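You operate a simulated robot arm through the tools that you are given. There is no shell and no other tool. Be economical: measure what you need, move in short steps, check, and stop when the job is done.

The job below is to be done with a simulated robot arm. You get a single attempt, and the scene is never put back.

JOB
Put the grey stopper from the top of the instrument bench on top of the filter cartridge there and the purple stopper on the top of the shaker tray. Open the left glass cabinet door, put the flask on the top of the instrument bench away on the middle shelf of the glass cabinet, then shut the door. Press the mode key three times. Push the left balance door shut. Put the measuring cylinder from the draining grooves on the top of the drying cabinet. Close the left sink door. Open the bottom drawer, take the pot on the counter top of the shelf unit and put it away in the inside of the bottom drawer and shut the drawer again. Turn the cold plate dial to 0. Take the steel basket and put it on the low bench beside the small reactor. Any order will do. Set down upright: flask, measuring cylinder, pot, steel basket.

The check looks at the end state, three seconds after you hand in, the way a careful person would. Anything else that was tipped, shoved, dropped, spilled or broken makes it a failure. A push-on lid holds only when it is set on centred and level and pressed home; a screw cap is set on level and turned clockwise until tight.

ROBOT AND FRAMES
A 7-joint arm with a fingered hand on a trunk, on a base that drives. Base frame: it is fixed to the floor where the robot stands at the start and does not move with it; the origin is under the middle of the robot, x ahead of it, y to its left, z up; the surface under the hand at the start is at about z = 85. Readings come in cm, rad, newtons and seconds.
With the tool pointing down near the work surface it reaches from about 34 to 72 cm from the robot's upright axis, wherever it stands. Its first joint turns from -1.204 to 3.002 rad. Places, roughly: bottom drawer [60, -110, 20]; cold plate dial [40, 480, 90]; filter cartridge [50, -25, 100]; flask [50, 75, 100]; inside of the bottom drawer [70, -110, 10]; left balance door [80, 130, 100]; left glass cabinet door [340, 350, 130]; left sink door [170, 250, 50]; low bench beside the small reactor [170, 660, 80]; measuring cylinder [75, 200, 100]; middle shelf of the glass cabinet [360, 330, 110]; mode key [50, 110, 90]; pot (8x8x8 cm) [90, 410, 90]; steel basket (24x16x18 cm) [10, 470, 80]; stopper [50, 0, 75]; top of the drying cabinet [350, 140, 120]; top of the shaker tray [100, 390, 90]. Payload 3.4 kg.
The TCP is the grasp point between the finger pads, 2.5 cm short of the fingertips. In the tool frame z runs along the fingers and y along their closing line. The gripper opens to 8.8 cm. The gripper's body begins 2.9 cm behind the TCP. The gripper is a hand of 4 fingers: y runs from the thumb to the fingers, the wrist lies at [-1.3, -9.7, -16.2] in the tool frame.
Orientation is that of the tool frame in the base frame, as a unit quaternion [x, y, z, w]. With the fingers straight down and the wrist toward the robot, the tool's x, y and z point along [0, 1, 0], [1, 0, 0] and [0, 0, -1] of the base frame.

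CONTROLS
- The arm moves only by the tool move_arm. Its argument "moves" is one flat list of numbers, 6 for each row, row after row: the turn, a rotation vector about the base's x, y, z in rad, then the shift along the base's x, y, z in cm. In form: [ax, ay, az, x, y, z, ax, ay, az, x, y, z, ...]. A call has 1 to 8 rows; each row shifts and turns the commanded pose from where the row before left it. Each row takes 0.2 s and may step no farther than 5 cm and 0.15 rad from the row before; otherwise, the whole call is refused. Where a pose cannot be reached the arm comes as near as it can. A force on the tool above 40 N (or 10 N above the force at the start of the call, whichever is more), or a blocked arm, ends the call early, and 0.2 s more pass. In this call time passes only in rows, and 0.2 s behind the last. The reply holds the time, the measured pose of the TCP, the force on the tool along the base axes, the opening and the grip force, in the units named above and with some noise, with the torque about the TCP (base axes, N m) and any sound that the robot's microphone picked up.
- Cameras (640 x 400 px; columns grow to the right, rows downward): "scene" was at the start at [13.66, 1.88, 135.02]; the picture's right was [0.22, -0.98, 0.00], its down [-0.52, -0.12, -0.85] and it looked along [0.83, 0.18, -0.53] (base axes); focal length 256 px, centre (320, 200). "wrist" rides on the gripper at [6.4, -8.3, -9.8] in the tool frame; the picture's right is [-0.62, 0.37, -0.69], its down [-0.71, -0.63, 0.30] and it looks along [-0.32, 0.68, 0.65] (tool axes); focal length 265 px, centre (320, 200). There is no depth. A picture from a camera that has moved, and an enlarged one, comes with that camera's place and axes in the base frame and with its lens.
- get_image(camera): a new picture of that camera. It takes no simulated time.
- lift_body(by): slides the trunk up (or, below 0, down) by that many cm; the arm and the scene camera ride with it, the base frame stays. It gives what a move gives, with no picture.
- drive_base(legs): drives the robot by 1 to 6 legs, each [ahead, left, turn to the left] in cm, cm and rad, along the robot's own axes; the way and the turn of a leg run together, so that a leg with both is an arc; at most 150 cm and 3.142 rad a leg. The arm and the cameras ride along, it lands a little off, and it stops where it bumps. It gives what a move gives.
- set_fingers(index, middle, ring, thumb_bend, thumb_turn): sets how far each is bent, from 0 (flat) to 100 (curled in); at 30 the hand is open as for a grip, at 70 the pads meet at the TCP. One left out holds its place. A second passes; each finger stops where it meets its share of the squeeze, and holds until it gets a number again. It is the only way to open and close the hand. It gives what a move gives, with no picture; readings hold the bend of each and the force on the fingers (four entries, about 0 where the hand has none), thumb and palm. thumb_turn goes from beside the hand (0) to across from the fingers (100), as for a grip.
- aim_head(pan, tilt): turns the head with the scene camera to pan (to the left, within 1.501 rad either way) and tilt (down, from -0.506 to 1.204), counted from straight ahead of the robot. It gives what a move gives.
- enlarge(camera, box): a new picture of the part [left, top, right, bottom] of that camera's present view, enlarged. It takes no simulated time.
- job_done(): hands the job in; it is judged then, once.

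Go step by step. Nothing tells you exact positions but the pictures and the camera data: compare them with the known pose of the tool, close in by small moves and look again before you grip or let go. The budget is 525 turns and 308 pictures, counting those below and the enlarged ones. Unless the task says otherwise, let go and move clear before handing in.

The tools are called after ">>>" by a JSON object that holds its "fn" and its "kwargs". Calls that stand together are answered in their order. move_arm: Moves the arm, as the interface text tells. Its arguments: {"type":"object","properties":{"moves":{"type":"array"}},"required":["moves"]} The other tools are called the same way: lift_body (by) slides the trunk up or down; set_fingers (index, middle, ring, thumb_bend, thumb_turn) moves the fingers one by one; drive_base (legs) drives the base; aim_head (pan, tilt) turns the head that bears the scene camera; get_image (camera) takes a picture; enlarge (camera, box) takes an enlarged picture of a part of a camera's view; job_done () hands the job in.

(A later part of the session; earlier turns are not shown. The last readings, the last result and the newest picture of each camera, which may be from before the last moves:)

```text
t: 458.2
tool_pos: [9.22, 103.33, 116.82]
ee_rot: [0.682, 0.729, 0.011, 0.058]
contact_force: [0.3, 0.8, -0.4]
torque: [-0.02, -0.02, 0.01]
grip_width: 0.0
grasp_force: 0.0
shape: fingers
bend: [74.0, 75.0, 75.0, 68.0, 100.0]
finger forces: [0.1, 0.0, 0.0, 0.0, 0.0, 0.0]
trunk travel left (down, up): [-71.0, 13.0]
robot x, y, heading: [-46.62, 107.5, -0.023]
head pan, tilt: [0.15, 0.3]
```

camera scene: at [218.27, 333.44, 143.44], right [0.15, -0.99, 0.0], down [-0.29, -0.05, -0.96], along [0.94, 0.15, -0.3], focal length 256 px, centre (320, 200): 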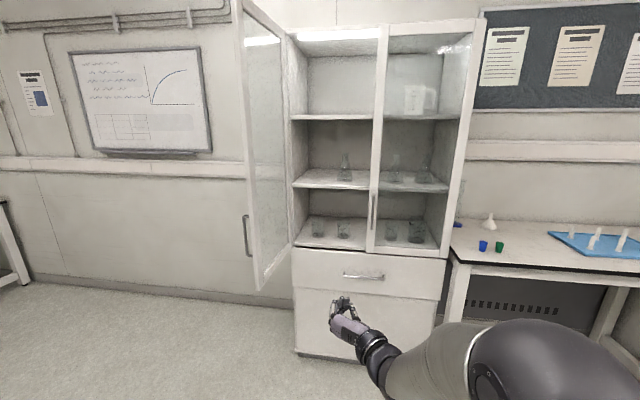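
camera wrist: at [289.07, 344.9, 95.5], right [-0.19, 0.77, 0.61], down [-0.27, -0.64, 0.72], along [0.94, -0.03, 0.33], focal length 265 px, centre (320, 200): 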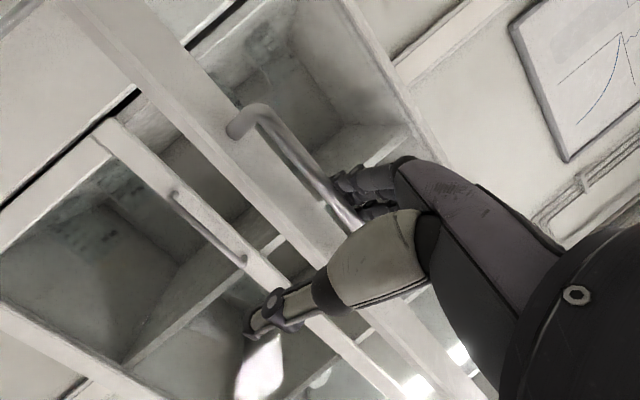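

>>> {"fn": "move_arm", "kwargs": {"moves": [0.063, 0.0996, -0.07, 0, 0, 0, 0, 0, 0, 0, -4, 0.5, 0, 0, 0, 0, -4, 0, 0, 0, 0, 0, -4, 0, 0, 0, 0, 0, -4, 0, 0, 0, 0, 0, -4, 0]}}

>>> {"fn": "set_fingers", "kwargs": {"index": 30, "middle": 30, "ring": 30, "thumb_bend": 30}}

>>> {"fn": "drive_base", "kwargs": {"legs": [[36, 0, 0.02]]}}

>>> {"fn": "aim_head", "kwargs": {"pan": -0.2, "tilt": 0.75}}

>>> {"fn": "get_image", "kwargs": {"camera": "scene"}}

>>> {"fn": "get_image", "kwargs": {"camera": "wrist"}}

```text
t: 459.6
tool_pos: [9.29, 83.04, 117.28]
ee_rot: [0.708, 0.707, -0.002, 0.0]
contact_force: [0.1, -1.1, 0.1]
torque: [0.01, -0.02, -0.04]
grip_width: 0.02
grasp_force: 0.0
shape: fingers
bend: [74.0, 75.0, 75.0, 68.0, 100.0]
finger forces: [0.0, 0.0, 0.0, 0.1, 0.1, 0.1]
trunk travel left (down, up): [-71.0, 13.0]
robot x, y, heading: [-46.43, 107.45, -0.021]
head pan, tilt: [0.15, 0.3]
```

```text
t: 460.6
tool_pos: [9.17, 83.3, 117.34]
ee_rot: [0.709, 0.706, -0.003, -0.001]
contact_force: [0.1, 0.0, 0.2]
torque: [-0.03, 0.0, -0.01]
grip_width: 8.42
grasp_force: 0.1
shape: fingers
bend: [30.0, 30.0, 30.0, 30.0, 96.0]
finger forces: [0.0, 0.0, 0.1, 0.0, 0.0, 0.0]
trunk travel left (down, up): [-71.0, 13.0]
robot x, y, heading: [-46.97, 107.64, -0.02]
head pan, tilt: [0.15, 0.3]
```

```text
t: 463.0
tool_pos: [46.39, 83.86, 117.2]
ee_rot: [0.701, 0.713, -0.002, -0.001]
contact_force: [0.3, -0.3, 0.2]
torque: [-0.02, 0.04, 0.0]
grip_width: 8.48
grasp_force: 0.0
shape: fingers
bend: [30.0, 30.0, 30.0, 30.0, 96.0]
finger forces: [0.0, 0.1, 0.0, 0.0, 0.1, 0.1]
trunk travel left (down, up): [-71.0, 13.0]
robot x, y, heading: [-9.87, 106.93, -0.007]
head pan, tilt: [0.15, 0.3]
```

```text
t: 463.9
tool_pos: [46.3, 83.71, 117.4]
ee_rot: [0.701, 0.713, -0.003, 0.0]
contact_force: [0.1, 0.4, -0.1]
torque: [0.01, 0.03, 0.0]
grip_width: 8.48
grasp_force: 0.0
shape: fingers
bend: [30.0, 30.0, 30.0, 30.0, 96.0]
finger forces: [0.0, 0.0, 0.0, 0.1, 0.0, 0.0]
trunk travel left (down, up): [-71.0, 13.0]
robot x, y, heading: [-9.87, 107.29, 0.002]
head pan, tilt: [-0.201, 0.75]
```

```text
67 pictures are left
camera scene: at [3.17, 105.14, 139.4], right [-0.2, -0.98, 0.0], down [-0.67, 0.14, -0.73], along [0.72, -0.15, -0.68], focal length 256 px, centre (320, 200)
```

scene: 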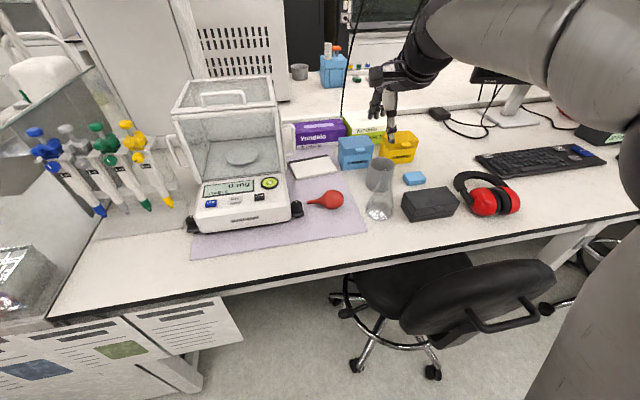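

```text
66 pictures are left
camera wrist: at [37.84, 90.01, 127.2], right [0.38, -0.61, 0.69], down [-0.62, -0.73, -0.3], along [0.69, -0.32, -0.65], focal length 265 px, centre (320, 200)
```

wrist: 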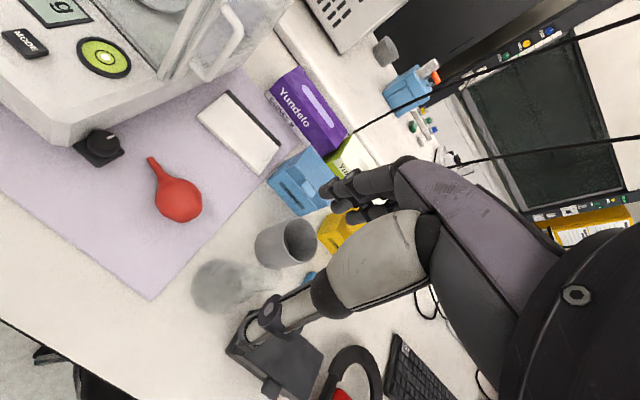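

>>> {"fn": "enlarge", "kwargs": {"camera": "scene", "box": [340, 140, 440, 230]}}

>>> {"fn": "enlarge", "kwargs": {"camera": "wrist", "box": [160, 200, 340, 340]}}

```text
4.44 times, centred on (390, 185) of scene
camera zoom: at [3.17, 105.14, 139.4], right [-0.2, -0.98, 0.0], down [-0.67, 0.14, -0.73], along [0.72, -0.15, -0.68], focal length 1136 px, centre (9, 267)
```

zoom: 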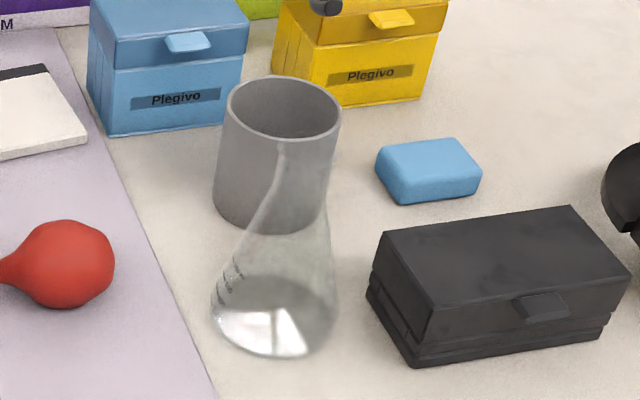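

```text
2.86 times, centred on (250, 270) of wrist
camera zoom: at [37.84, 90.01, 127.2], right [0.38, -0.61, 0.69], down [-0.62, -0.73, -0.3], along [0.69, -0.32, -0.65], focal length 758 px, centre (520, 0)
```

zoom: 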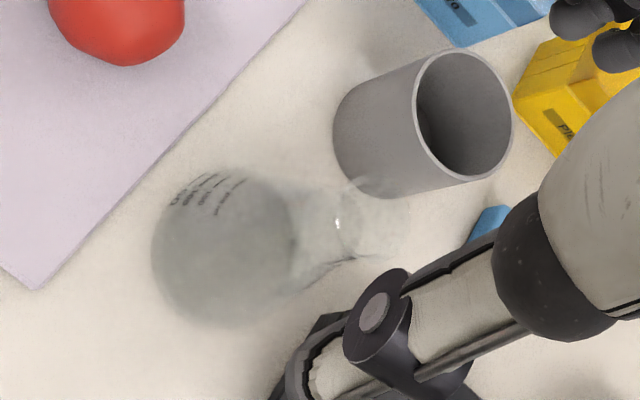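

The flask stands at [52.2, 76.8] with its rim at about z 100. I narrow the hand a little and move above its neck.

>>> {"fn": "set_fingers", "kwargs": {"index": 38, "middle": 38, "ring": 38, "thumb_bend": 38}}

>>> {"fn": "move_arm", "kwargs": {"moves": [0, 0, 0, 1.95, -2.3, -3.5, 0, 0, 0, 1.95, -2.3, -3.5, 0, 0, 0, 1.95, -2.3, -3.5]}}

>>> {"fn": "enlarge", "kwargs": {"camera": "wrist", "box": [160, 160, 400, 340]}}

>>> {"fn": "enlarge", "kwargs": {"camera": "scene", "box": [330, 110, 450, 230]}}

```text
t: 464.9
tool_pos: [46.26, 83.82, 117.33]
ee_rot: [0.702, 0.712, -0.003, 0.001]
contact_force: [0.2, 0.4, -0.5]
torque: [-0.03, -0.01, -0.01]
grip_width: 6.86
grasp_force: 0.0
shape: fingers
bend: [38.0, 38.0, 38.0, 38.0, 96.0]
finger forces: [0.0, 0.0, 0.0, 0.0, 0.0, 0.0]
trunk travel left (down, up): [-71.0, 13.0]
robot x, y, heading: [-9.57, 107.33, -0.009]
head pan, tilt: [-0.201, 0.75]
```

```text
t: 465.7
tool_pos: [52.3, 76.82, 106.46]
ee_rot: [0.701, 0.713, -0.002, -0.001]
contact_force: [0.1, -0.2, 0.2]
torque: [0.0, 0.01, -0.04]
grip_width: 6.84
grasp_force: 0.1
shape: fingers
bend: [38.0, 38.0, 38.0, 38.0, 96.0]
finger forces: [0.1, 0.0, 0.0, 0.1, 0.0, 0.1]
trunk travel left (down, up): [-71.0, 13.0]
robot x, y, heading: [-9.66, 106.91, -0.005]
head pan, tilt: [-0.201, 0.75]
```

```text
2.22 times, centred on (280, 250) of wrist
camera zoom: at [43.85, 82.94, 116.47], right [0.38, -0.61, 0.69], down [-0.62, -0.72, -0.3], along [0.69, -0.32, -0.66], focal length 590 px, centre (409, 89)
```

zoom: 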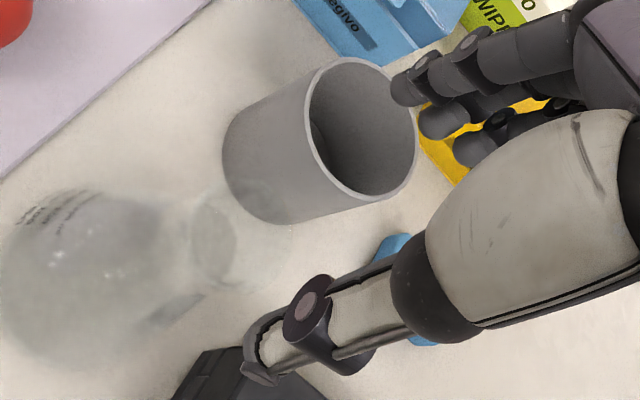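

```text
3.33 times, centred on (390, 170) of scene
camera zoom: at [3.37, 104.97, 139.37], right [-0.2, -0.98, 0.0], down [-0.67, 0.14, -0.73], along [0.71, -0.15, -0.68], focal length 852 px, centre (87, 300)
```

zoom: 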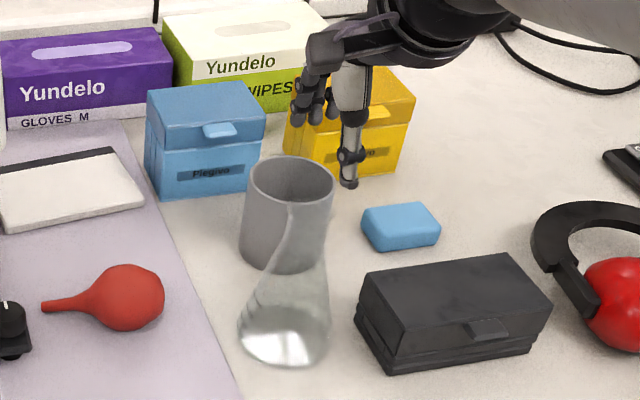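

>>> {"fn": "move_arm", "kwargs": {"moves": [0, 0, 0, 0, 0, -3, 0, 0, 0, 0, 0, -3]}}

>>> {"fn": "enlarge", "kwargs": {"camera": "wrist", "box": [200, 160, 440, 340]}}

>>> {"fn": "enlarge", "kwargs": {"camera": "scene", "box": [330, 110, 450, 230]}}

```text
t: 466.3
tool_pos: [52.2, 77.07, 100.75]
ee_rot: [0.701, 0.713, -0.002, 0.001]
contact_force: [0.4, 0.2, -0.2]
torque: [-0.01, 0.02, -0.02]
grip_width: 6.83
grasp_force: 0.0
shape: fingers
bend: [38.0, 38.0, 38.0, 38.0, 96.0]
finger forces: [0.1, 0.1, 0.0, 0.0, 0.1, 0.0]
trunk travel left (down, up): [-71.0, 13.0]
robot x, y, heading: [-10.12, 106.81, -0.002]
head pan, tilt: [-0.201, 0.75]
```

```text
2.22 times, centred on (320, 250) of wrist
camera zoom: at [43.69, 83.16, 110.57], right [0.38, -0.61, 0.69], down [-0.62, -0.73, -0.3], along [0.69, -0.32, -0.65], focal length 590 px, centre (320, 89)
```

zoom: 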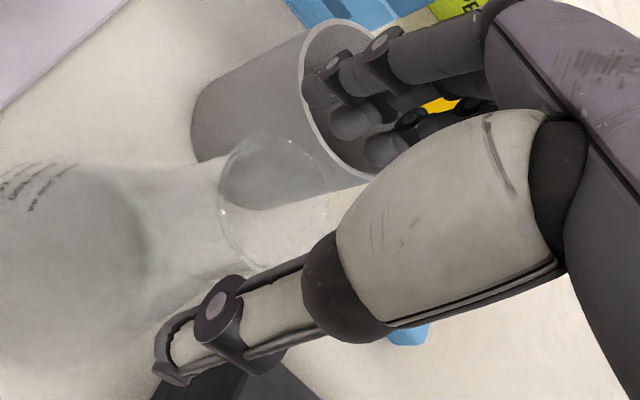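

```text
3.33 times, centred on (390, 170) of scene
camera zoom: at [3.19, 105.12, 139.4], right [-0.2, -0.98, 0.0], down [-0.67, 0.14, -0.73], along [0.72, -0.15, -0.68], focal length 852 px, centre (87, 300)
```

zoom: 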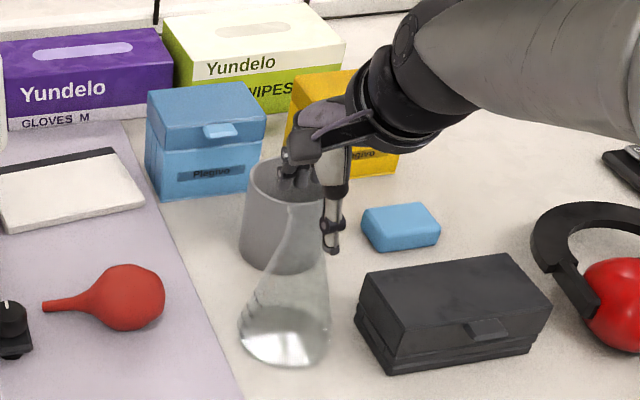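

The rim is centred between thumb and fingers. I descend 3 cm and close gently.

>>> {"fn": "move_arm", "kwargs": {"moves": [0, 0, 0, -0.2, -0.2, -1.5, 0, 0, 0, 0, 0, -1.5]}}

>>> {"fn": "set_fingers", "kwargs": {"index": 72, "middle": 72, "ring": 58, "thumb_bend": 72}}

>>> {"fn": "enlarge", "kwargs": {"camera": "wrist", "box": [200, 160, 440, 340]}}

```text
t: 466.9
tool_pos: [52.17, 76.79, 97.92]
ee_rot: [0.702, 0.712, -0.002, 0.001]
contact_force: [-0.4, 0.2, -0.5]
torque: [-0.01, -0.01, -0.03]
grip_width: 6.85
grasp_force: 0.1
shape: fingers
bend: [38.0, 38.0, 38.0, 38.0, 96.0]
finger forces: [0.0, 0.1, 0.1, 0.1, 0.0, 0.0]
trunk travel left (down, up): [-71.0, 13.0]
robot x, y, heading: [-9.76, 106.72, -0.002]
head pan, tilt: [-0.201, 0.75]
```

```text
t: 467.9
tool_pos: [52.15, 76.74, 97.93]
ee_rot: [0.701, 0.713, -0.002, 0.0]
contact_force: [0.4, 0.1, -0.1]
torque: [-0.04, -0.15, -0.02]
grip_width: 2.85
grasp_force: 13.4
shape: fingers
bend: [57.0, 62.0, 57.0, 57.0, 98.0]
finger forces: [7.5, 6.4, 0.0, 0.0, 12.6, 0.1]
trunk travel left (down, up): [-71.0, 13.0]
robot x, y, heading: [-9.85, 107.14, -0.007]
head pan, tilt: [-0.201, 0.75]
```

```text
2.22 times, centred on (320, 250) of wrist
camera zoom: at [43.56, 82.92, 107.77], right [0.38, -0.61, 0.69], down [-0.62, -0.73, -0.3], along [0.69, -0.32, -0.65], focal length 590 px, centre (320, 89)
```

zoom: 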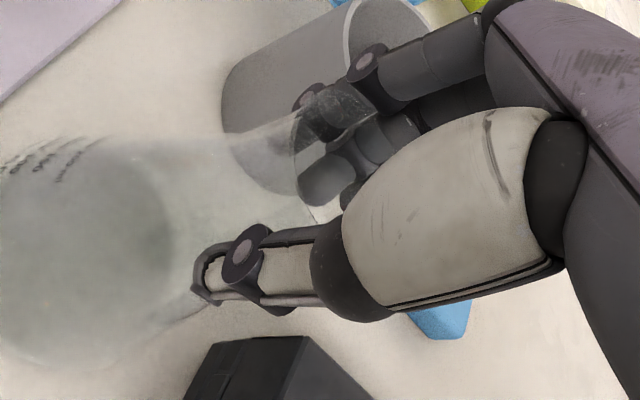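

The neck is gripped. I lift, check that it hangs upright, and back out.

>>> {"fn": "move_arm", "kwargs": {"moves": [0, 0, 0, 0, 0, 2, 0, 0, 0, 0, 0, 4, 0, 0, 0, 0, 0, 4.5, 0, 0, 0, 0, 0, 4.5, 0, 0, 0, 0, 0, 4.5]}}

>>> {"fn": "get_image", "kwargs": {"camera": "scene"}}

>>> {"fn": "drive_base", "kwargs": {"legs": [[-36, 0, 0]]}}

```text
t: 469.1
tool_pos: [52.0, 76.65, 117.42]
ee_rot: [0.702, 0.712, -0.003, -0.001]
contact_force: [-0.2, -0.3, -0.8]
torque: [0.01, 0.01, 0.0]
grip_width: 2.79
grasp_force: 13.2
shape: fingers
bend: [57.0, 63.0, 57.0, 57.0, 98.0]
finger forces: [7.3, 6.1, 0.0, 0.1, 12.4, 0.0]
trunk travel left (down, up): [-71.0, 13.0]
robot x, y, heading: [-10.03, 107.06, -0.007]
head pan, tilt: [-0.201, 0.75]
```

```text
58 pictures are left
camera scene: at [3.17, 105.17, 139.39], right [-0.2, -0.98, 0.0], down [-0.67, 0.14, -0.73], along [0.72, -0.15, -0.68], focal length 256 px, centre (320, 200)
```

scene: 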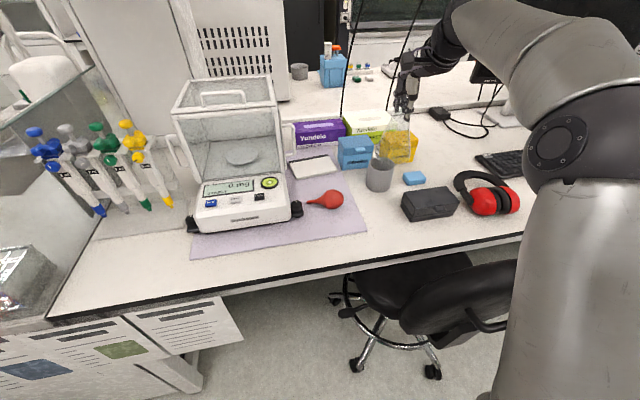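

```text
t: 471.4
tool_pos: [15.39, 77.0, 117.35]
ee_rot: [0.7, 0.714, -0.003, 0.0]
contact_force: [-0.4, -0.5, -0.6]
torque: [0.01, 0.0, -0.02]
grip_width: 2.81
grasp_force: 12.8
shape: fingers
bend: [57.0, 63.0, 57.0, 57.0, 98.0]
finger forces: [7.3, 6.1, 0.0, 0.0, 12.4, 0.1]
trunk travel left (down, up): [-71.0, 13.0]
robot x, y, heading: [-46.83, 107.42, 0.0]
head pan, tilt: [-0.201, 0.75]
```

I raise the flask and drive to the glass cabinet.

>>> {"fn": "lift_body", "kwargs": {"by": 12}}

>>> {"fn": "move_arm", "kwargs": {"moves": [0, 0, 0, -1.5, 4.5, 0, 0, 0, 0, -1.5, 4.5, 0, 0, 0, 0, -1.5, 4.5, 0, 0, 0, 0, -1.5, 4.5, 0, 0, 0, 0, -1.5, 4.5, 0]}}

>>> {"fn": "drive_base", "kwargs": {"legs": [[2, 100, 0], [0, 100, 0], [125, 0, 0], [120, 0, 0]]}}

>>> {"fn": "aim_head", "kwargs": {"pan": 0.2, "tilt": 0.3}}

>>> {"fn": "get_image", "kwargs": {"camera": "scene"}}

```text
t: 472.9
tool_pos: [15.36, 76.91, 129.29]
ee_rot: [0.7, 0.714, -0.003, 0.0]
contact_force: [-0.3, 0.0, -1.3]
torque: [0.01, -0.03, 0.0]
grip_width: 2.81
grasp_force: 13.0
shape: fingers
bend: [57.0, 63.0, 57.0, 57.0, 98.0]
finger forces: [7.3, 6.1, 0.1, 0.0, 12.4, 0.0]
trunk travel left (down, up): [-83.0, 1.0]
robot x, y, heading: [-46.46, 106.89, -0.002]
head pan, tilt: [-0.201, 0.75]
```

```text
t: 474.1
tool_pos: [7.6, 99.72, 129.38]
ee_rot: [0.7, 0.714, -0.002, 0.002]
contact_force: [0.0, 1.0, -2.1]
torque: [-0.04, -0.01, -0.03]
grip_width: 2.8
grasp_force: 13.3
shape: fingers
bend: [58.0, 63.0, 57.0, 57.0, 98.0]
finger forces: [7.5, 6.3, 0.0, 0.0, 12.6, 0.0]
trunk travel left (down, up): [-83.0, 1.0]
robot x, y, heading: [-46.87, 107.13, 0.003]
head pan, tilt: [-0.201, 0.75]
```

```text
t: 495.8
tool_pos: [258.49, 293.49, 129.44]
ee_rot: [0.715, 0.699, -0.003, 0.0]
contact_force: [0.0, -0.7, -2.3]
torque: [-0.01, -0.02, 0.04]
grip_width: 2.79
grasp_force: 13.7
shape: fingers
bend: [58.0, 63.0, 57.0, 57.0, 98.0]
finger forces: [7.6, 6.5, 0.0, 0.1, 12.5, 0.1]
trunk travel left (down, up): [-83.0, 1.0]
robot x, y, heading: [204.78, 303.36, -0.042]
head pan, tilt: [-0.201, 0.75]
```

```text
t: 496.7
tool_pos: [258.42, 293.34, 129.48]
ee_rot: [0.714, 0.7, -0.002, 0.001]
contact_force: [-0.7, -0.5, -1.2]
torque: [-0.04, 0.01, 0.0]
grip_width: 2.79
grasp_force: 13.0
shape: fingers
bend: [58.0, 63.0, 57.0, 57.0, 98.0]
finger forces: [7.5, 6.5, 0.0, 0.0, 12.4, 0.1]
trunk travel left (down, up): [-83.0, 1.0]
robot x, y, heading: [204.46, 303.11, -0.038]
head pan, tilt: [0.201, 0.3]
```

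```text
57 pictures are left
camera scene: at [218.52, 304.4, 155.42], right [0.16, -0.99, 0.0], down [-0.29, -0.05, -0.95], along [0.94, 0.15, -0.3], focal length 256 px, centre (320, 200)
```

scene: 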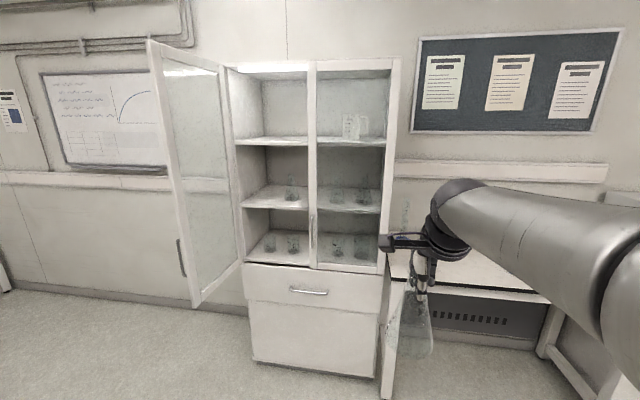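

>>> {"fn": "drive_base", "kwargs": {"legs": [[0, 46, 0.04], [58, 0, 0]]}}

>>> {"fn": "aim_head", "kwargs": {"pan": 0.1, "tilt": 0.4}}

>>> {"fn": "get_image", "kwargs": {"camera": "scene"}}

>>> {"fn": "get_image", "kwargs": {"camera": "wrist"}}

```text
t: 502.3
tool_pos: [316.71, 341.82, 129.4]
ee_rot: [0.698, 0.716, -0.002, 0.0]
contact_force: [0.0, -0.4, -1.9]
torque: [-0.03, 0.03, 0.0]
grip_width: 2.81
grasp_force: 13.2
shape: fingers
bend: [58.0, 63.0, 57.0, 57.0, 98.0]
finger forces: [7.5, 6.5, 0.0, 0.0, 12.4, 0.0]
trunk travel left (down, up): [-83.0, 1.0]
robot x, y, heading: [262.04, 348.85, 0.005]
head pan, tilt: [0.201, 0.3]
```

```text
t: 503.0
tool_pos: [316.7, 341.79, 129.43]
ee_rot: [0.698, 0.716, -0.003, 0.0]
contact_force: [-1.4, 0.3, -1.2]
torque: [-0.02, -0.02, 0.01]
grip_width: 2.79
grasp_force: 13.4
shape: fingers
bend: [58.0, 63.0, 57.0, 57.0, 98.0]
finger forces: [7.5, 6.4, 0.1, 0.0, 12.3, 0.0]
trunk travel left (down, up): [-83.0, 1.0]
robot x, y, heading: [262.16, 348.98, 0.006]
head pan, tilt: [0.099, 0.4]
```

```text
56 pictures are left
camera scene: at [276.46, 349.96, 154.5], right [0.11, -0.99, 0.0], down [-0.39, -0.04, -0.92], along [0.92, 0.1, -0.39], focal length 256 px, centre (320, 200)
```

scene: 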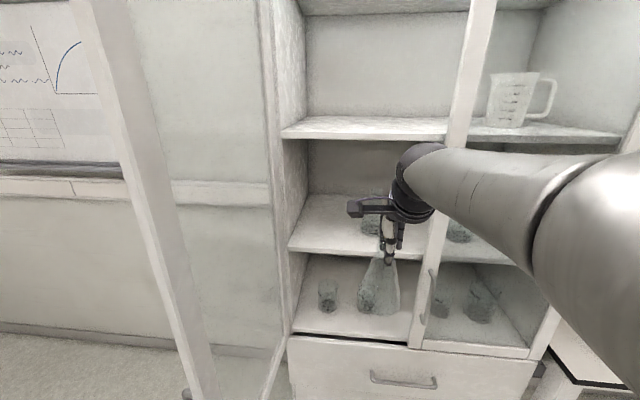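

```text
55 pictures are left
camera wrist: at [308.18, 347.96, 139.3], right [0.39, -0.61, 0.69], down [-0.61, -0.73, -0.3], along [0.69, -0.31, -0.66], focal length 265 px, centre (320, 200)
```

wrist: 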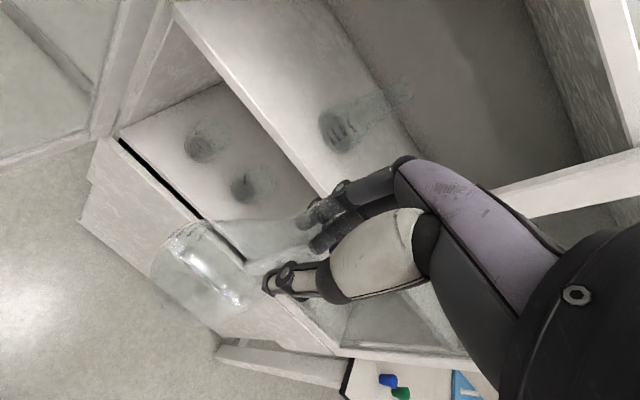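

The middle shelf is at z 112.7 with its front at x 338.8 and its left wall near y 366. I will set the flask at about [344.3, 353]; I line up in y first.

>>> {"fn": "move_arm", "kwargs": {"moves": [0, 0, 0, 0, 3.8, -0.7, 0, 0, 0, 0, 3.8, -0.7, 0, 0, 0, 0, 3.7, -0.4]}}

>>> {"fn": "drive_base", "kwargs": {"legs": [[16, 0, 0]]}}

>>> {"fn": "get_image", "kwargs": {"camera": "wrist"}}

>>> {"fn": "get_image", "kwargs": {"camera": "scene"}}

```text
t: 503.8
tool_pos: [316.83, 353.36, 127.49]
ee_rot: [0.698, 0.716, -0.003, 0.0]
contact_force: [0.4, 0.7, -0.9]
torque: [0.0, -0.02, -0.02]
grip_width: 2.76
grasp_force: 12.2
shape: fingers
bend: [58.0, 64.0, 57.0, 57.0, 98.0]
finger forces: [7.6, 6.3, 0.0, 0.0, 12.4, 0.0]
trunk travel left (down, up): [-83.0, 1.0]
robot x, y, heading: [261.92, 348.86, 0.003]
head pan, tilt: [0.099, 0.4]
```

```text
t: 505.2
tool_pos: [332.65, 353.29, 127.62]
ee_rot: [0.698, 0.716, -0.003, -0.001]
contact_force: [-0.6, -0.1, -1.6]
torque: [-0.01, 0.0, -0.02]
grip_width: 2.77
grasp_force: 13.5
shape: fingers
bend: [58.0, 64.0, 57.0, 57.0, 98.0]
finger forces: [7.6, 6.5, 0.0, 0.0, 12.5, 0.1]
trunk travel left (down, up): [-83.0, 1.0]
robot x, y, heading: [278.56, 348.94, 0.003]
head pan, tilt: [0.099, 0.4]
```

```text
54 pictures are left
camera wrist: at [324.13, 359.35, 137.47], right [0.39, -0.61, 0.69], down [-0.61, -0.73, -0.3], along [0.69, -0.31, -0.65], focal length 265 px, centre (320, 200)
```

wrist: 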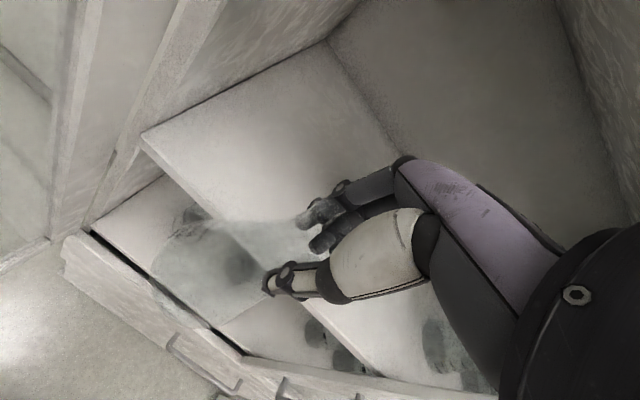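

```text
53 pictures are left
camera scene: at [292.31, 350.05, 154.51], right [0.1, -0.99, 0.0], down [-0.39, -0.04, -0.92], along [0.92, 0.1, -0.39], focal length 256 px, centre (320, 200)
```

scene: 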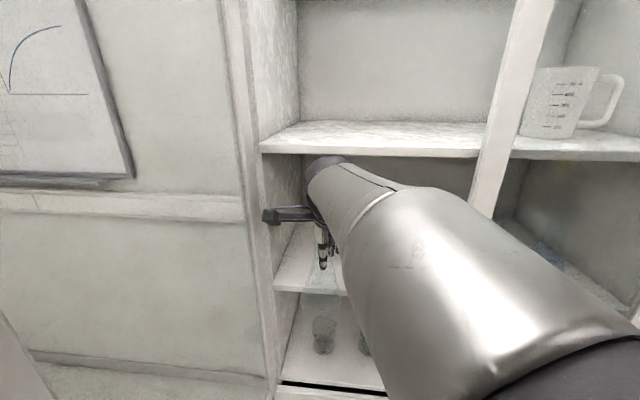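

>>> {"fn": "move_arm", "kwargs": {"moves": [0, 0, 0, 3.9, 0, 0, 0, 0, 0, 3.9, 0, 0]}}

>>> {"fn": "get_image", "kwargs": {"camera": "wrist"}}

>>> {"fn": "enlarge", "kwargs": {"camera": "scene", "box": [240, 120, 420, 300]}}

```text
t: 505.8
tool_pos: [340.7, 353.08, 127.39]
ee_rot: [0.699, 0.715, -0.001, -0.001]
contact_force: [1.1, 0.7, -0.9]
torque: [-0.06, 0.01, -0.02]
grip_width: 2.79
grasp_force: 13.1
shape: fingers
bend: [58.0, 64.0, 57.0, 57.0, 98.0]
finger forces: [7.6, 6.4, 0.1, 0.0, 12.4, 0.0]
trunk travel left (down, up): [-83.0, 1.0]
robot x, y, heading: [278.19, 349.24, 0.004]
head pan, tilt: [0.099, 0.4]
```

```text
52 pictures are left
camera wrist: at [332.19, 359.08, 137.31], right [0.39, -0.61, 0.69], down [-0.61, -0.73, -0.3], along [0.69, -0.31, -0.66], focal length 265 px, centre (320, 200)
```

wrist: 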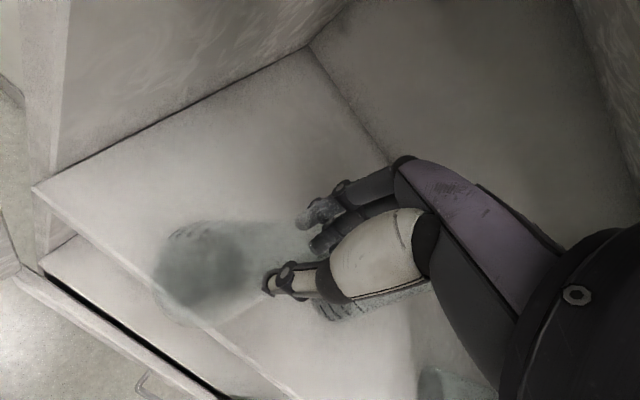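

```text
2.22 times, centred on (330, 210) of scene
camera zoom: at [292.71, 349.96, 154.47], right [0.1, -0.99, 0.0], down [-0.39, -0.04, -0.92], along [0.92, 0.1, -0.39], focal length 568 px, centre (298, 178)
```

zoom: 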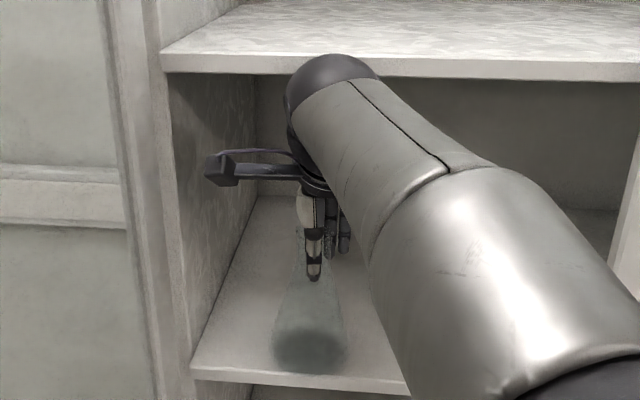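

>>> {"fn": "move_arm", "kwargs": {"moves": [0, 0, 0, 0.5, 0.2, -1.0, 0, 0, 0, 1.6, 0.1, 0, 0, 0, 0, 1.5, 0, 0]}}

>>> {"fn": "get_image", "kwargs": {"camera": "wrist"}}

```text
t: 506.6
tool_pos: [343.36, 353.59, 126.92]
ee_rot: [0.697, 0.717, -0.001, 0.003]
contact_force: [-3.2, 1.2, 12.5]
torque: [-0.01, 0.02, -0.03]
grip_width: 2.79
grasp_force: 15.5
shape: fingers
bend: [59.0, 65.0, 57.0, 57.0, 98.0]
finger forces: [7.2, 7.6, 0.0, 0.0, 16.5, 0.0]
trunk travel left (down, up): [-83.0, 1.0]
robot x, y, heading: [278.22, 349.13, 0.007]
head pan, tilt: [0.099, 0.4]
```

```text
50 pictures are left
camera wrist: at [334.75, 359.7, 136.6], right [0.38, -0.61, 0.7], down [-0.61, -0.73, -0.3], along [0.7, -0.31, -0.65], focal length 265 px, centre (320, 200)
```

wrist: 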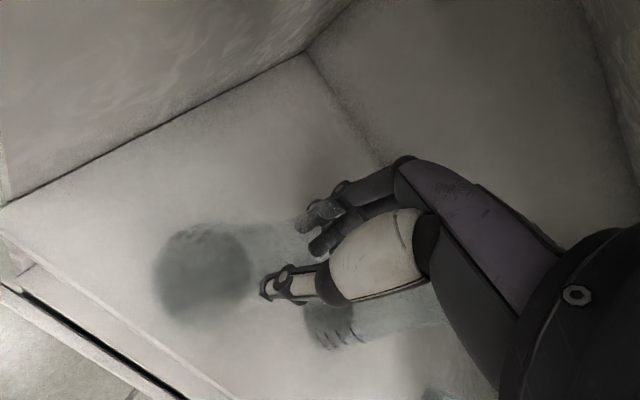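

The flask has reached the shelf, standing clear of the edge. I ease the pressure and release it.

>>> {"fn": "move_arm", "kwargs": {"moves": [0, 0, 0, 0, 0, 0.3]}}

>>> {"fn": "set_fingers", "kwargs": {"index": 51, "middle": 56, "ring": 50, "thumb_bend": 50}}

>>> {"fn": "set_fingers", "kwargs": {"index": 34, "middle": 34, "ring": 34, "thumb_bend": 34}}

>>> {"fn": "get_image", "kwargs": {"camera": "wrist"}}

```text
t: 507.0
tool_pos: [343.31, 353.62, 126.79]
ee_rot: [0.697, 0.718, -0.004, 0.001]
contact_force: [-0.1, 0.5, 9.9]
torque: [-0.01, -0.2, 0.04]
grip_width: 2.79
grasp_force: 16.2
shape: fingers
bend: [59.0, 65.0, 57.0, 57.0, 98.0]
finger forces: [8.5, 8.4, 0.1, 0.1, 15.1, 0.0]
trunk travel left (down, up): [-83.0, 1.0]
robot x, y, heading: [278.06, 349.2, 0.005]
head pan, tilt: [0.099, 0.4]
```

```text
t: 508.0
tool_pos: [343.24, 353.68, 126.72]
ee_rot: [0.698, 0.716, -0.004, 0.0]
contact_force: [-0.1, -0.2, 0.2]
torque: [-0.03, -0.02, -0.01]
grip_width: 4.01
grasp_force: 0.0
shape: fingers
bend: [51.0, 56.0, 50.0, 50.0, 98.0]
finger forces: [0.0, 0.0, 0.0, 0.1, 0.2, 0.0]
trunk travel left (down, up): [-83.0, 1.0]
robot x, y, heading: [278.04, 349.06, 0.004]
head pan, tilt: [0.099, 0.4]
```

```text
t: 509.0
tool_pos: [343.29, 353.61, 126.89]
ee_rot: [0.697, 0.717, -0.003, 0.001]
contact_force: [1.0, -0.4, -0.2]
torque: [-0.01, 0.0, -0.01]
grip_width: 7.61
grasp_force: 0.0
shape: fingers
bend: [34.0, 34.0, 34.0, 34.0, 96.0]
finger forces: [0.0, 0.1, 0.0, 0.0, 0.0, 0.0]
trunk travel left (down, up): [-83.0, 1.0]
robot x, y, heading: [278.2, 349.28, 0.008]
head pan, tilt: [0.099, 0.4]
```

```text
49 pictures are left
camera wrist: at [334.69, 359.71, 136.67], right [0.39, -0.61, 0.7], down [-0.61, -0.73, -0.3], along [0.69, -0.31, -0.65], focal length 265 px, centre (320, 200)
```

wrist: 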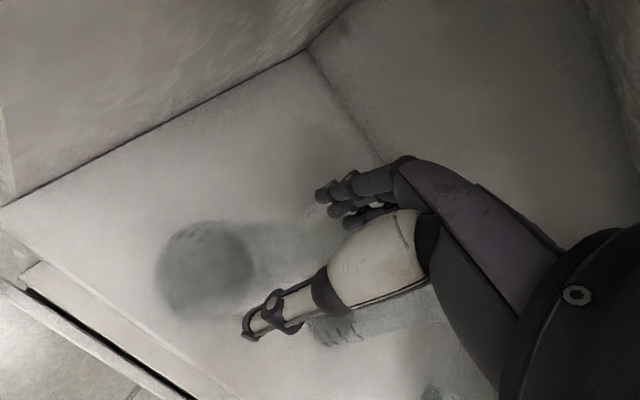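

Lifting out is tight under the upper shelf, so I slide the hand sideways off the neck and then back out.

>>> {"fn": "move_arm", "kwargs": {"moves": [0, 0, 0, 0, -2, 0.2, 0, 0, 0, 0, -2.3, 0.2, 0, 0, 0, 0, -2.3, 0.2]}}

>>> {"fn": "get_image", "kwargs": {"camera": "wrist"}}

```text
t: 510.0
tool_pos: [342.47, 348.47, 127.95]
ee_rot: [0.691, 0.722, -0.003, 0.005]
contact_force: [-0.4, 0.0, 0.3]
torque: [0.04, -0.01, 0.03]
grip_width: 7.63
grasp_force: 0.0
shape: fingers
bend: [34.0, 34.0, 34.0, 34.0, 96.0]
finger forces: [0.0, 0.0, 0.0, 0.0, 0.0, 0.1]
trunk travel left (down, up): [-83.0, 1.0]
robot x, y, heading: [278.02, 349.19, 0.006]
head pan, tilt: [0.099, 0.4]
stopped in row 3: the arm was blocked; the commanded pose is now the measured one
```

```text
48 pictures are left
camera wrist: at [333.75, 354.44, 137.69], right [0.39, -0.59, 0.7], down [-0.6, -0.75, -0.3], along [0.7, -0.3, -0.65], focal length 265 px, centre (320, 200)
```

wrist: 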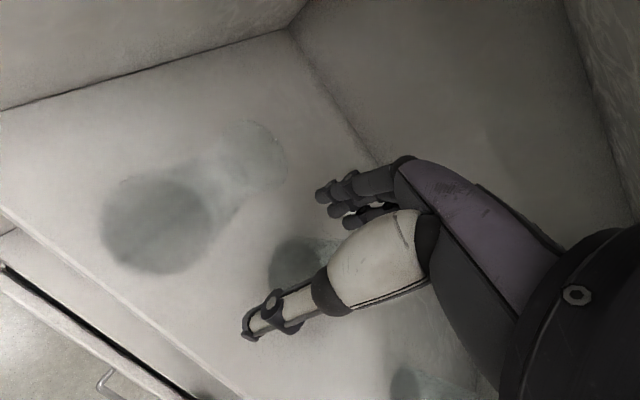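

The flask is free of the hand. I back straight out with the base.

>>> {"fn": "drive_base", "kwargs": {"legs": [[-35, 0, 0]]}}

>>> {"fn": "aim_head", "kwargs": {"pan": 0.1, "tilt": 0.35}}

>>> {"fn": "get_image", "kwargs": {"camera": "scene"}}

```text
t: 512.2
tool_pos: [309.33, 347.59, 127.39]
ee_rot: [0.693, 0.721, -0.004, 0.001]
contact_force: [0.9, -0.5, 0.3]
torque: [0.01, 0.03, 0.0]
grip_width: 7.62
grasp_force: 0.0
shape: fingers
bend: [34.0, 34.0, 34.0, 34.0, 96.0]
finger forces: [0.0, 0.1, 0.0, 0.1, 0.1, 0.1]
trunk travel left (down, up): [-83.0, 1.0]
robot x, y, heading: [243.71, 349.02, 0.011]
head pan, tilt: [0.099, 0.4]
```

```text
t: 512.9
tool_pos: [309.23, 347.36, 127.27]
ee_rot: [0.694, 0.72, -0.004, 0.001]
contact_force: [-0.2, 0.5, 0.0]
torque: [-0.01, 0.02, -0.02]
grip_width: 7.62
grasp_force: 0.2
shape: fingers
bend: [34.0, 34.0, 34.0, 34.0, 96.0]
finger forces: [0.0, 0.1, 0.1, 0.0, 0.0, 0.0]
trunk travel left (down, up): [-83.0, 1.0]
robot x, y, heading: [243.52, 348.48, 0.01]
head pan, tilt: [0.099, 0.351]
```

```text
47 pictures are left
camera scene: at [257.63, 349.87, 154.96], right [0.11, -0.99, 0.0], down [-0.34, -0.04, -0.94], along [0.93, 0.1, -0.34], focal length 256 px, centre (320, 200)
```

scene: 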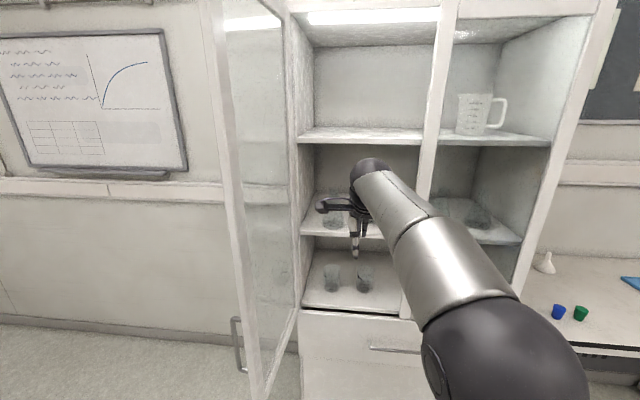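

The flask stands on the middle shelf. Now I close the door: make a fist, go round to its outer side and swing it shut.

>>> {"fn": "set_fingers", "kwargs": {"index": 75, "middle": 75, "ring": 75, "thumb_bend": 70}}

>>> {"fn": "drive_base", "kwargs": {"legs": [[-25, 0, -0.01], [0, 50, 0]]}}

>>> {"fn": "get_image", "kwargs": {"camera": "scene"}}

```text
t: 513.9
tool_pos: [309.2, 347.39, 127.21]
ee_rot: [0.693, 0.721, -0.004, 0.002]
contact_force: [0.4, 0.0, 0.7]
torque: [0.0, -0.01, 0.01]
grip_width: 0.0
grasp_force: 0.0
shape: fingers
bend: [74.0, 75.0, 75.0, 68.0, 100.0]
finger forces: [0.0, 0.0, 0.0, 0.1, 0.1, 0.0]
trunk travel left (down, up): [-83.0, 1.0]
robot x, y, heading: [243.62, 348.8, 0.009]
head pan, tilt: [0.099, 0.351]
```

```text
t: 518.2
tool_pos: [284.45, 395.54, 127.16]
ee_rot: [0.698, 0.717, -0.004, 0.001]
contact_force: [0.5, 0.4, 0.6]
torque: [0.01, 0.0, 0.01]
grip_width: 0.0
grasp_force: 0.0
shape: fingers
bend: [74.0, 75.0, 75.0, 68.0, 100.0]
finger forces: [0.1, 0.0, 0.0, 0.1, 0.1, 0.0]
trunk travel left (down, up): [-83.0, 1.0]
robot x, y, heading: [218.79, 397.5, 0.001]
head pan, tilt: [0.099, 0.351]
```

```text
46 pictures are left
camera scene: at [232.78, 398.54, 154.96], right [0.1, -1.0, 0.0], down [-0.34, -0.03, -0.94], along [0.93, 0.09, -0.34], focal length 256 px, centre (320, 200)
```

scene: 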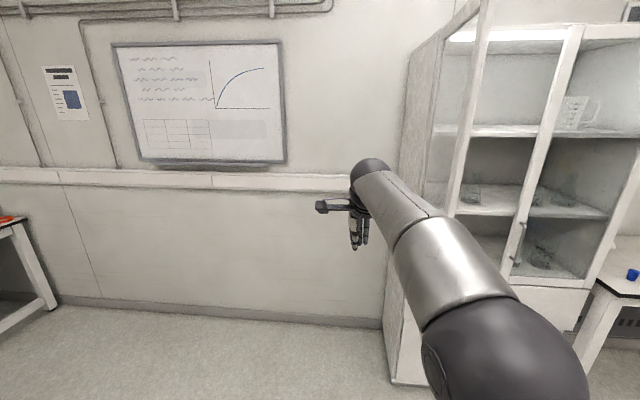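

>>> {"fn": "drive_base", "kwargs": {"legs": [[26, 0, 0], [0, -35, 0]]}}

>>> {"fn": "get_image", "kwargs": {"camera": "scene"}}

```text
t: 521.9
tool_pos: [309.77, 359.81, 127.25]
ee_rot: [0.7, 0.714, -0.004, 0.001]
contact_force: [0.0, 0.1, 0.4]
torque: [-0.02, 0.03, 0.01]
grip_width: 0.0
grasp_force: 0.1
shape: fingers
bend: [74.0, 75.0, 75.0, 68.0, 100.0]
finger forces: [0.1, 0.0, 0.0, 0.1, 0.0, 0.0]
trunk travel left (down, up): [-83.0, 1.0]
robot x, y, heading: [243.93, 362.53, -0.011]
head pan, tilt: [0.099, 0.351]
```

```text
45 pictures are left
camera scene: at [258.27, 363.19, 154.96], right [0.09, -1.0, 0.0], down [-0.34, -0.03, -0.94], along [0.94, 0.09, -0.34], focal length 256 px, centre (320, 200)
```

scene: 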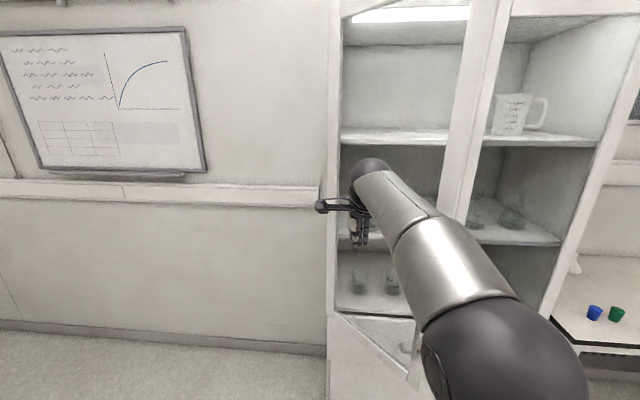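

>>> {"fn": "drive_base", "kwargs": {"legs": [[0, -20, 0.01], [15, 0, 0]]}}

>>> {"fn": "get_image", "kwargs": {"camera": "scene"}}

```text
t: 524.5
tool_pos: [324.62, 340.52, 127.35]
ee_rot: [0.697, 0.717, -0.004, 0.003]
contact_force: [0.9, 0.1, -0.3]
torque: [-0.01, -0.01, 0.02]
grip_width: 0.0
grasp_force: 0.1
shape: fingers
bend: [74.0, 75.0, 75.0, 68.0, 100.0]
finger forces: [0.0, 0.0, 0.1, 0.0, 0.0, 0.0]
trunk travel left (down, up): [-83.0, 1.0]
robot x, y, heading: [258.49, 343.12, -0.003]
head pan, tilt: [0.099, 0.351]
```

```text
44 pictures are left
camera scene: at [273.0, 343.42, 154.97], right [0.1, -1.0, 0.0], down [-0.34, -0.03, -0.94], along [0.93, 0.09, -0.34], focal length 256 px, centre (320, 200)
```

scene: 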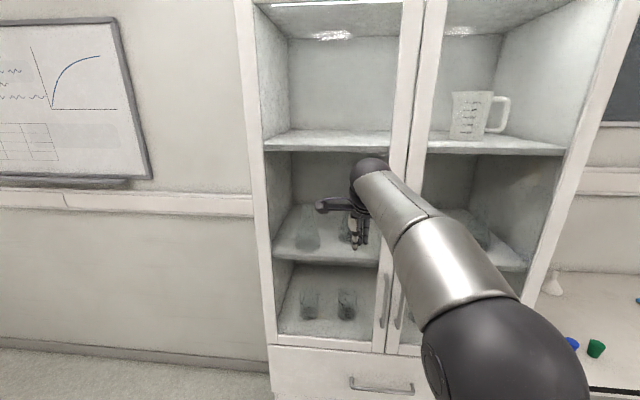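

Almost shut. I push the last part with the arm until it stops.

>>> {"fn": "move_arm", "kwargs": {"moves": [0, 0, 0, 1.5, 0, 0, 0, 0, 0, 1.5, 0, 0, 0, 0, 0, 1.5, 0, 0]}}

>>> {"fn": "move_arm", "kwargs": {"moves": [0, 0, 0, 1, 0, 0, 0, 0, 0, 1, 0, 0, 0, 0, 0, 1, 0, 0]}}

>>> {"fn": "move_arm", "kwargs": {"moves": [0, 0, 0, 1, 0, 0, 0, 0, 0, 1, 0, 0]}}

```text
t: 525.3
tool_pos: [326.74, 340.25, 126.93]
ee_rot: [0.698, 0.717, -0.004, 0.001]
contact_force: [0.5, 0.6, -0.3]
torque: [0.02, -0.02, 0.01]
grip_width: 0.0
grasp_force: 0.0
shape: fingers
bend: [74.0, 75.0, 75.0, 68.0, 100.0]
finger forces: [0.0, 0.0, 0.0, 0.1, 0.1, 0.0]
out of reach, approached as far as the arm can: row 2, 3
trunk travel left (down, up): [-83.0, 1.0]
robot x, y, heading: [258.94, 342.22, 0.001]
head pan, tilt: [0.099, 0.351]
```

```text
t: 526.1
tool_pos: [327.17, 339.7, 126.24]
ee_rot: [0.697, 0.717, -0.005, 0.001]
contact_force: [0.6, 0.1, -0.3]
torque: [0.0, -0.05, -0.01]
grip_width: 0.0
grasp_force: 0.1
shape: fingers
bend: [74.0, 75.0, 75.0, 68.0, 100.0]
finger forces: [0.1, 0.0, 0.1, 0.1, 0.1, 0.1]
out of reach, approached as far as the arm can: row 1, 2, 3
trunk travel left (down, up): [-83.0, 1.0]
robot x, y, heading: [258.92, 342.42, -0.005]
head pan, tilt: [0.099, 0.351]
```

```text
t: 526.7
tool_pos: [327.69, 339.21, 125.48]
ee_rot: [0.697, 0.717, -0.004, 0.001]
contact_force: [0.0, 0.0, -0.3]
torque: [0.0, 0.0, -0.02]
grip_width: 0.0
grasp_force: 0.1
shape: fingers
bend: [74.0, 75.0, 75.0, 68.0, 100.0]
finger forces: [0.0, 0.1, 0.0, 0.0, 0.1, 0.1]
out of reach, approached as far as the arm can: row 1, 2
trunk travel left (down, up): [-83.0, 1.0]
robot x, y, heading: [258.82, 342.48, -0.004]
head pan, tilt: [0.099, 0.351]
```

Reach limit; I use the base in small steps.

>>> {"fn": "drive_base", "kwargs": {"legs": [[4, 0, 0]]}}

>>> {"fn": "drive_base", "kwargs": {"legs": [[3, 0, 0]]}}

>>> {"fn": "get_image", "kwargs": {"camera": "scene"}}

```text
t: 527.7
tool_pos: [331.15, 339.47, 125.46]
ee_rot: [0.696, 0.718, -0.01, -0.003]
contact_force: [-0.9, -0.1, 0.1]
torque: [0.01, 0.02, 0.02]
grip_width: 0.0
grasp_force: 0.6
shape: fingers
bend: [74.0, 75.0, 75.0, 68.0, 100.0]
finger forces: [0.0, 0.7, 0.1, 0.0, 0.0, 0.0]
trunk travel left (down, up): [-83.0, 1.0]
robot x, y, heading: [262.95, 342.82, -0.003]
head pan, tilt: [0.099, 0.351]
stopped in leg 1: the force on the tool passed its limit at 117 N (the readings are from after the stop); the commanded pose is now the measured one
```

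```text
t: 528.5
tool_pos: [331.16, 339.43, 125.66]
ee_rot: [0.696, 0.718, -0.014, -0.007]
contact_force: [-23.8, -1.8, 3.2]
torque: [0.03, -1.15, -0.25]
grip_width: 0.0
grasp_force: 11.8
shape: fingers
bend: [74.0, 75.0, 75.0, 68.0, 100.0]
finger forces: [0.1, 23.5, 0.0, 0.0, 0.0, 0.0]
trunk travel left (down, up): [-83.0, 1.0]
robot x, y, heading: [264.09, 342.44, 0.001]
head pan, tilt: [0.099, 0.351]
stopped in leg 1: the force on the tool passed its limit at 49 N (the readings are from after the stop); the commanded pose is now the measured one
```

```text
43 pictures are left
camera scene: at [277.03, 343.29, 155.07], right [0.1, -1.0, 0.0], down [-0.33, -0.03, -0.94], along [0.94, 0.09, -0.34], focal length 256 px, centre (320, 200)
```

scene: 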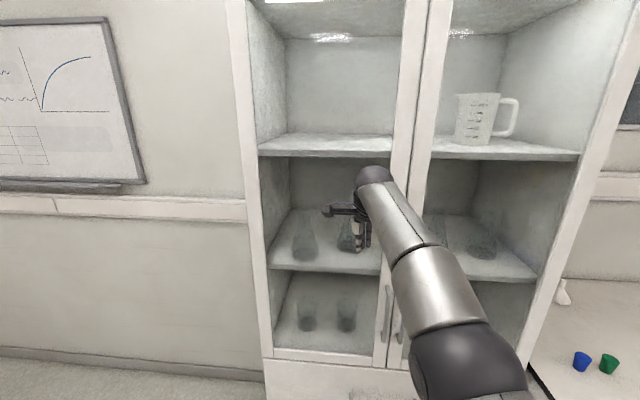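

The glass door is shut and the flask is visible inside. I back off and drive on to look for the cold plate and the basket.

>>> {"fn": "drive_base", "kwargs": {"legs": [[-35, 0, 0], [0, 140, 0]]}}

>>> {"fn": "aim_head", "kwargs": {"pan": 1.5, "tilt": 0.4}}

>>> {"fn": "get_image", "kwargs": {"camera": "scene"}}

```text
t: 537.4
tool_pos: [298.3, 478.76, 125.18]
ee_rot: [0.699, 0.714, -0.017, -0.01]
contact_force: [0.2, -0.1, 0.4]
torque: [0.0, -0.01, -0.03]
grip_width: 0.0
grasp_force: 0.0
shape: fingers
bend: [74.0, 75.0, 75.0, 68.0, 100.0]
finger forces: [0.1, 0.1, 0.1, 0.1, 0.0, 0.0]
trunk travel left (down, up): [-83.0, 1.0]
robot x, y, heading: [229.89, 482.59, -0.014]
head pan, tilt: [0.099, 0.351]
```

```text
t: 538.9
tool_pos: [298.25, 478.78, 125.14]
ee_rot: [0.699, 0.714, -0.017, -0.009]
contact_force: [0.7, 0.0, -0.1]
torque: [-0.03, -0.01, 0.01]
grip_width: 0.02
grasp_force: 0.1
shape: fingers
bend: [74.0, 75.0, 75.0, 68.0, 100.0]
finger forces: [0.0, 0.1, 0.1, 0.0, 0.0, 0.1]
trunk travel left (down, up): [-83.0, 1.0]
robot x, y, heading: [229.7, 482.54, -0.009]
head pan, tilt: [1.499, 0.4]
```

```text
42 pictures are left
camera scene: at [235.83, 491.65, 154.51], right [1.0, -0.08, 0.0], down [-0.03, -0.39, -0.92], along [0.08, 0.92, -0.39], focal length 256 px, centre (320, 200)
```

scene: 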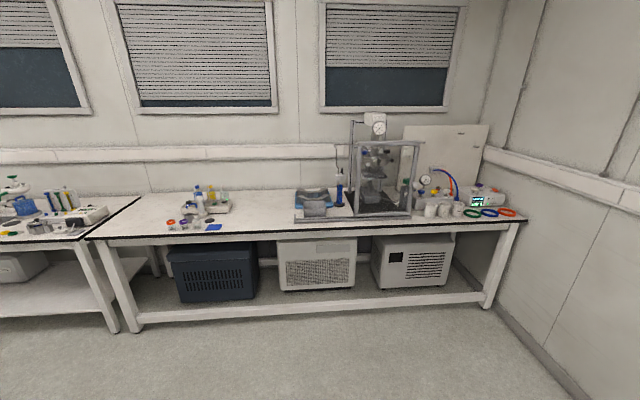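

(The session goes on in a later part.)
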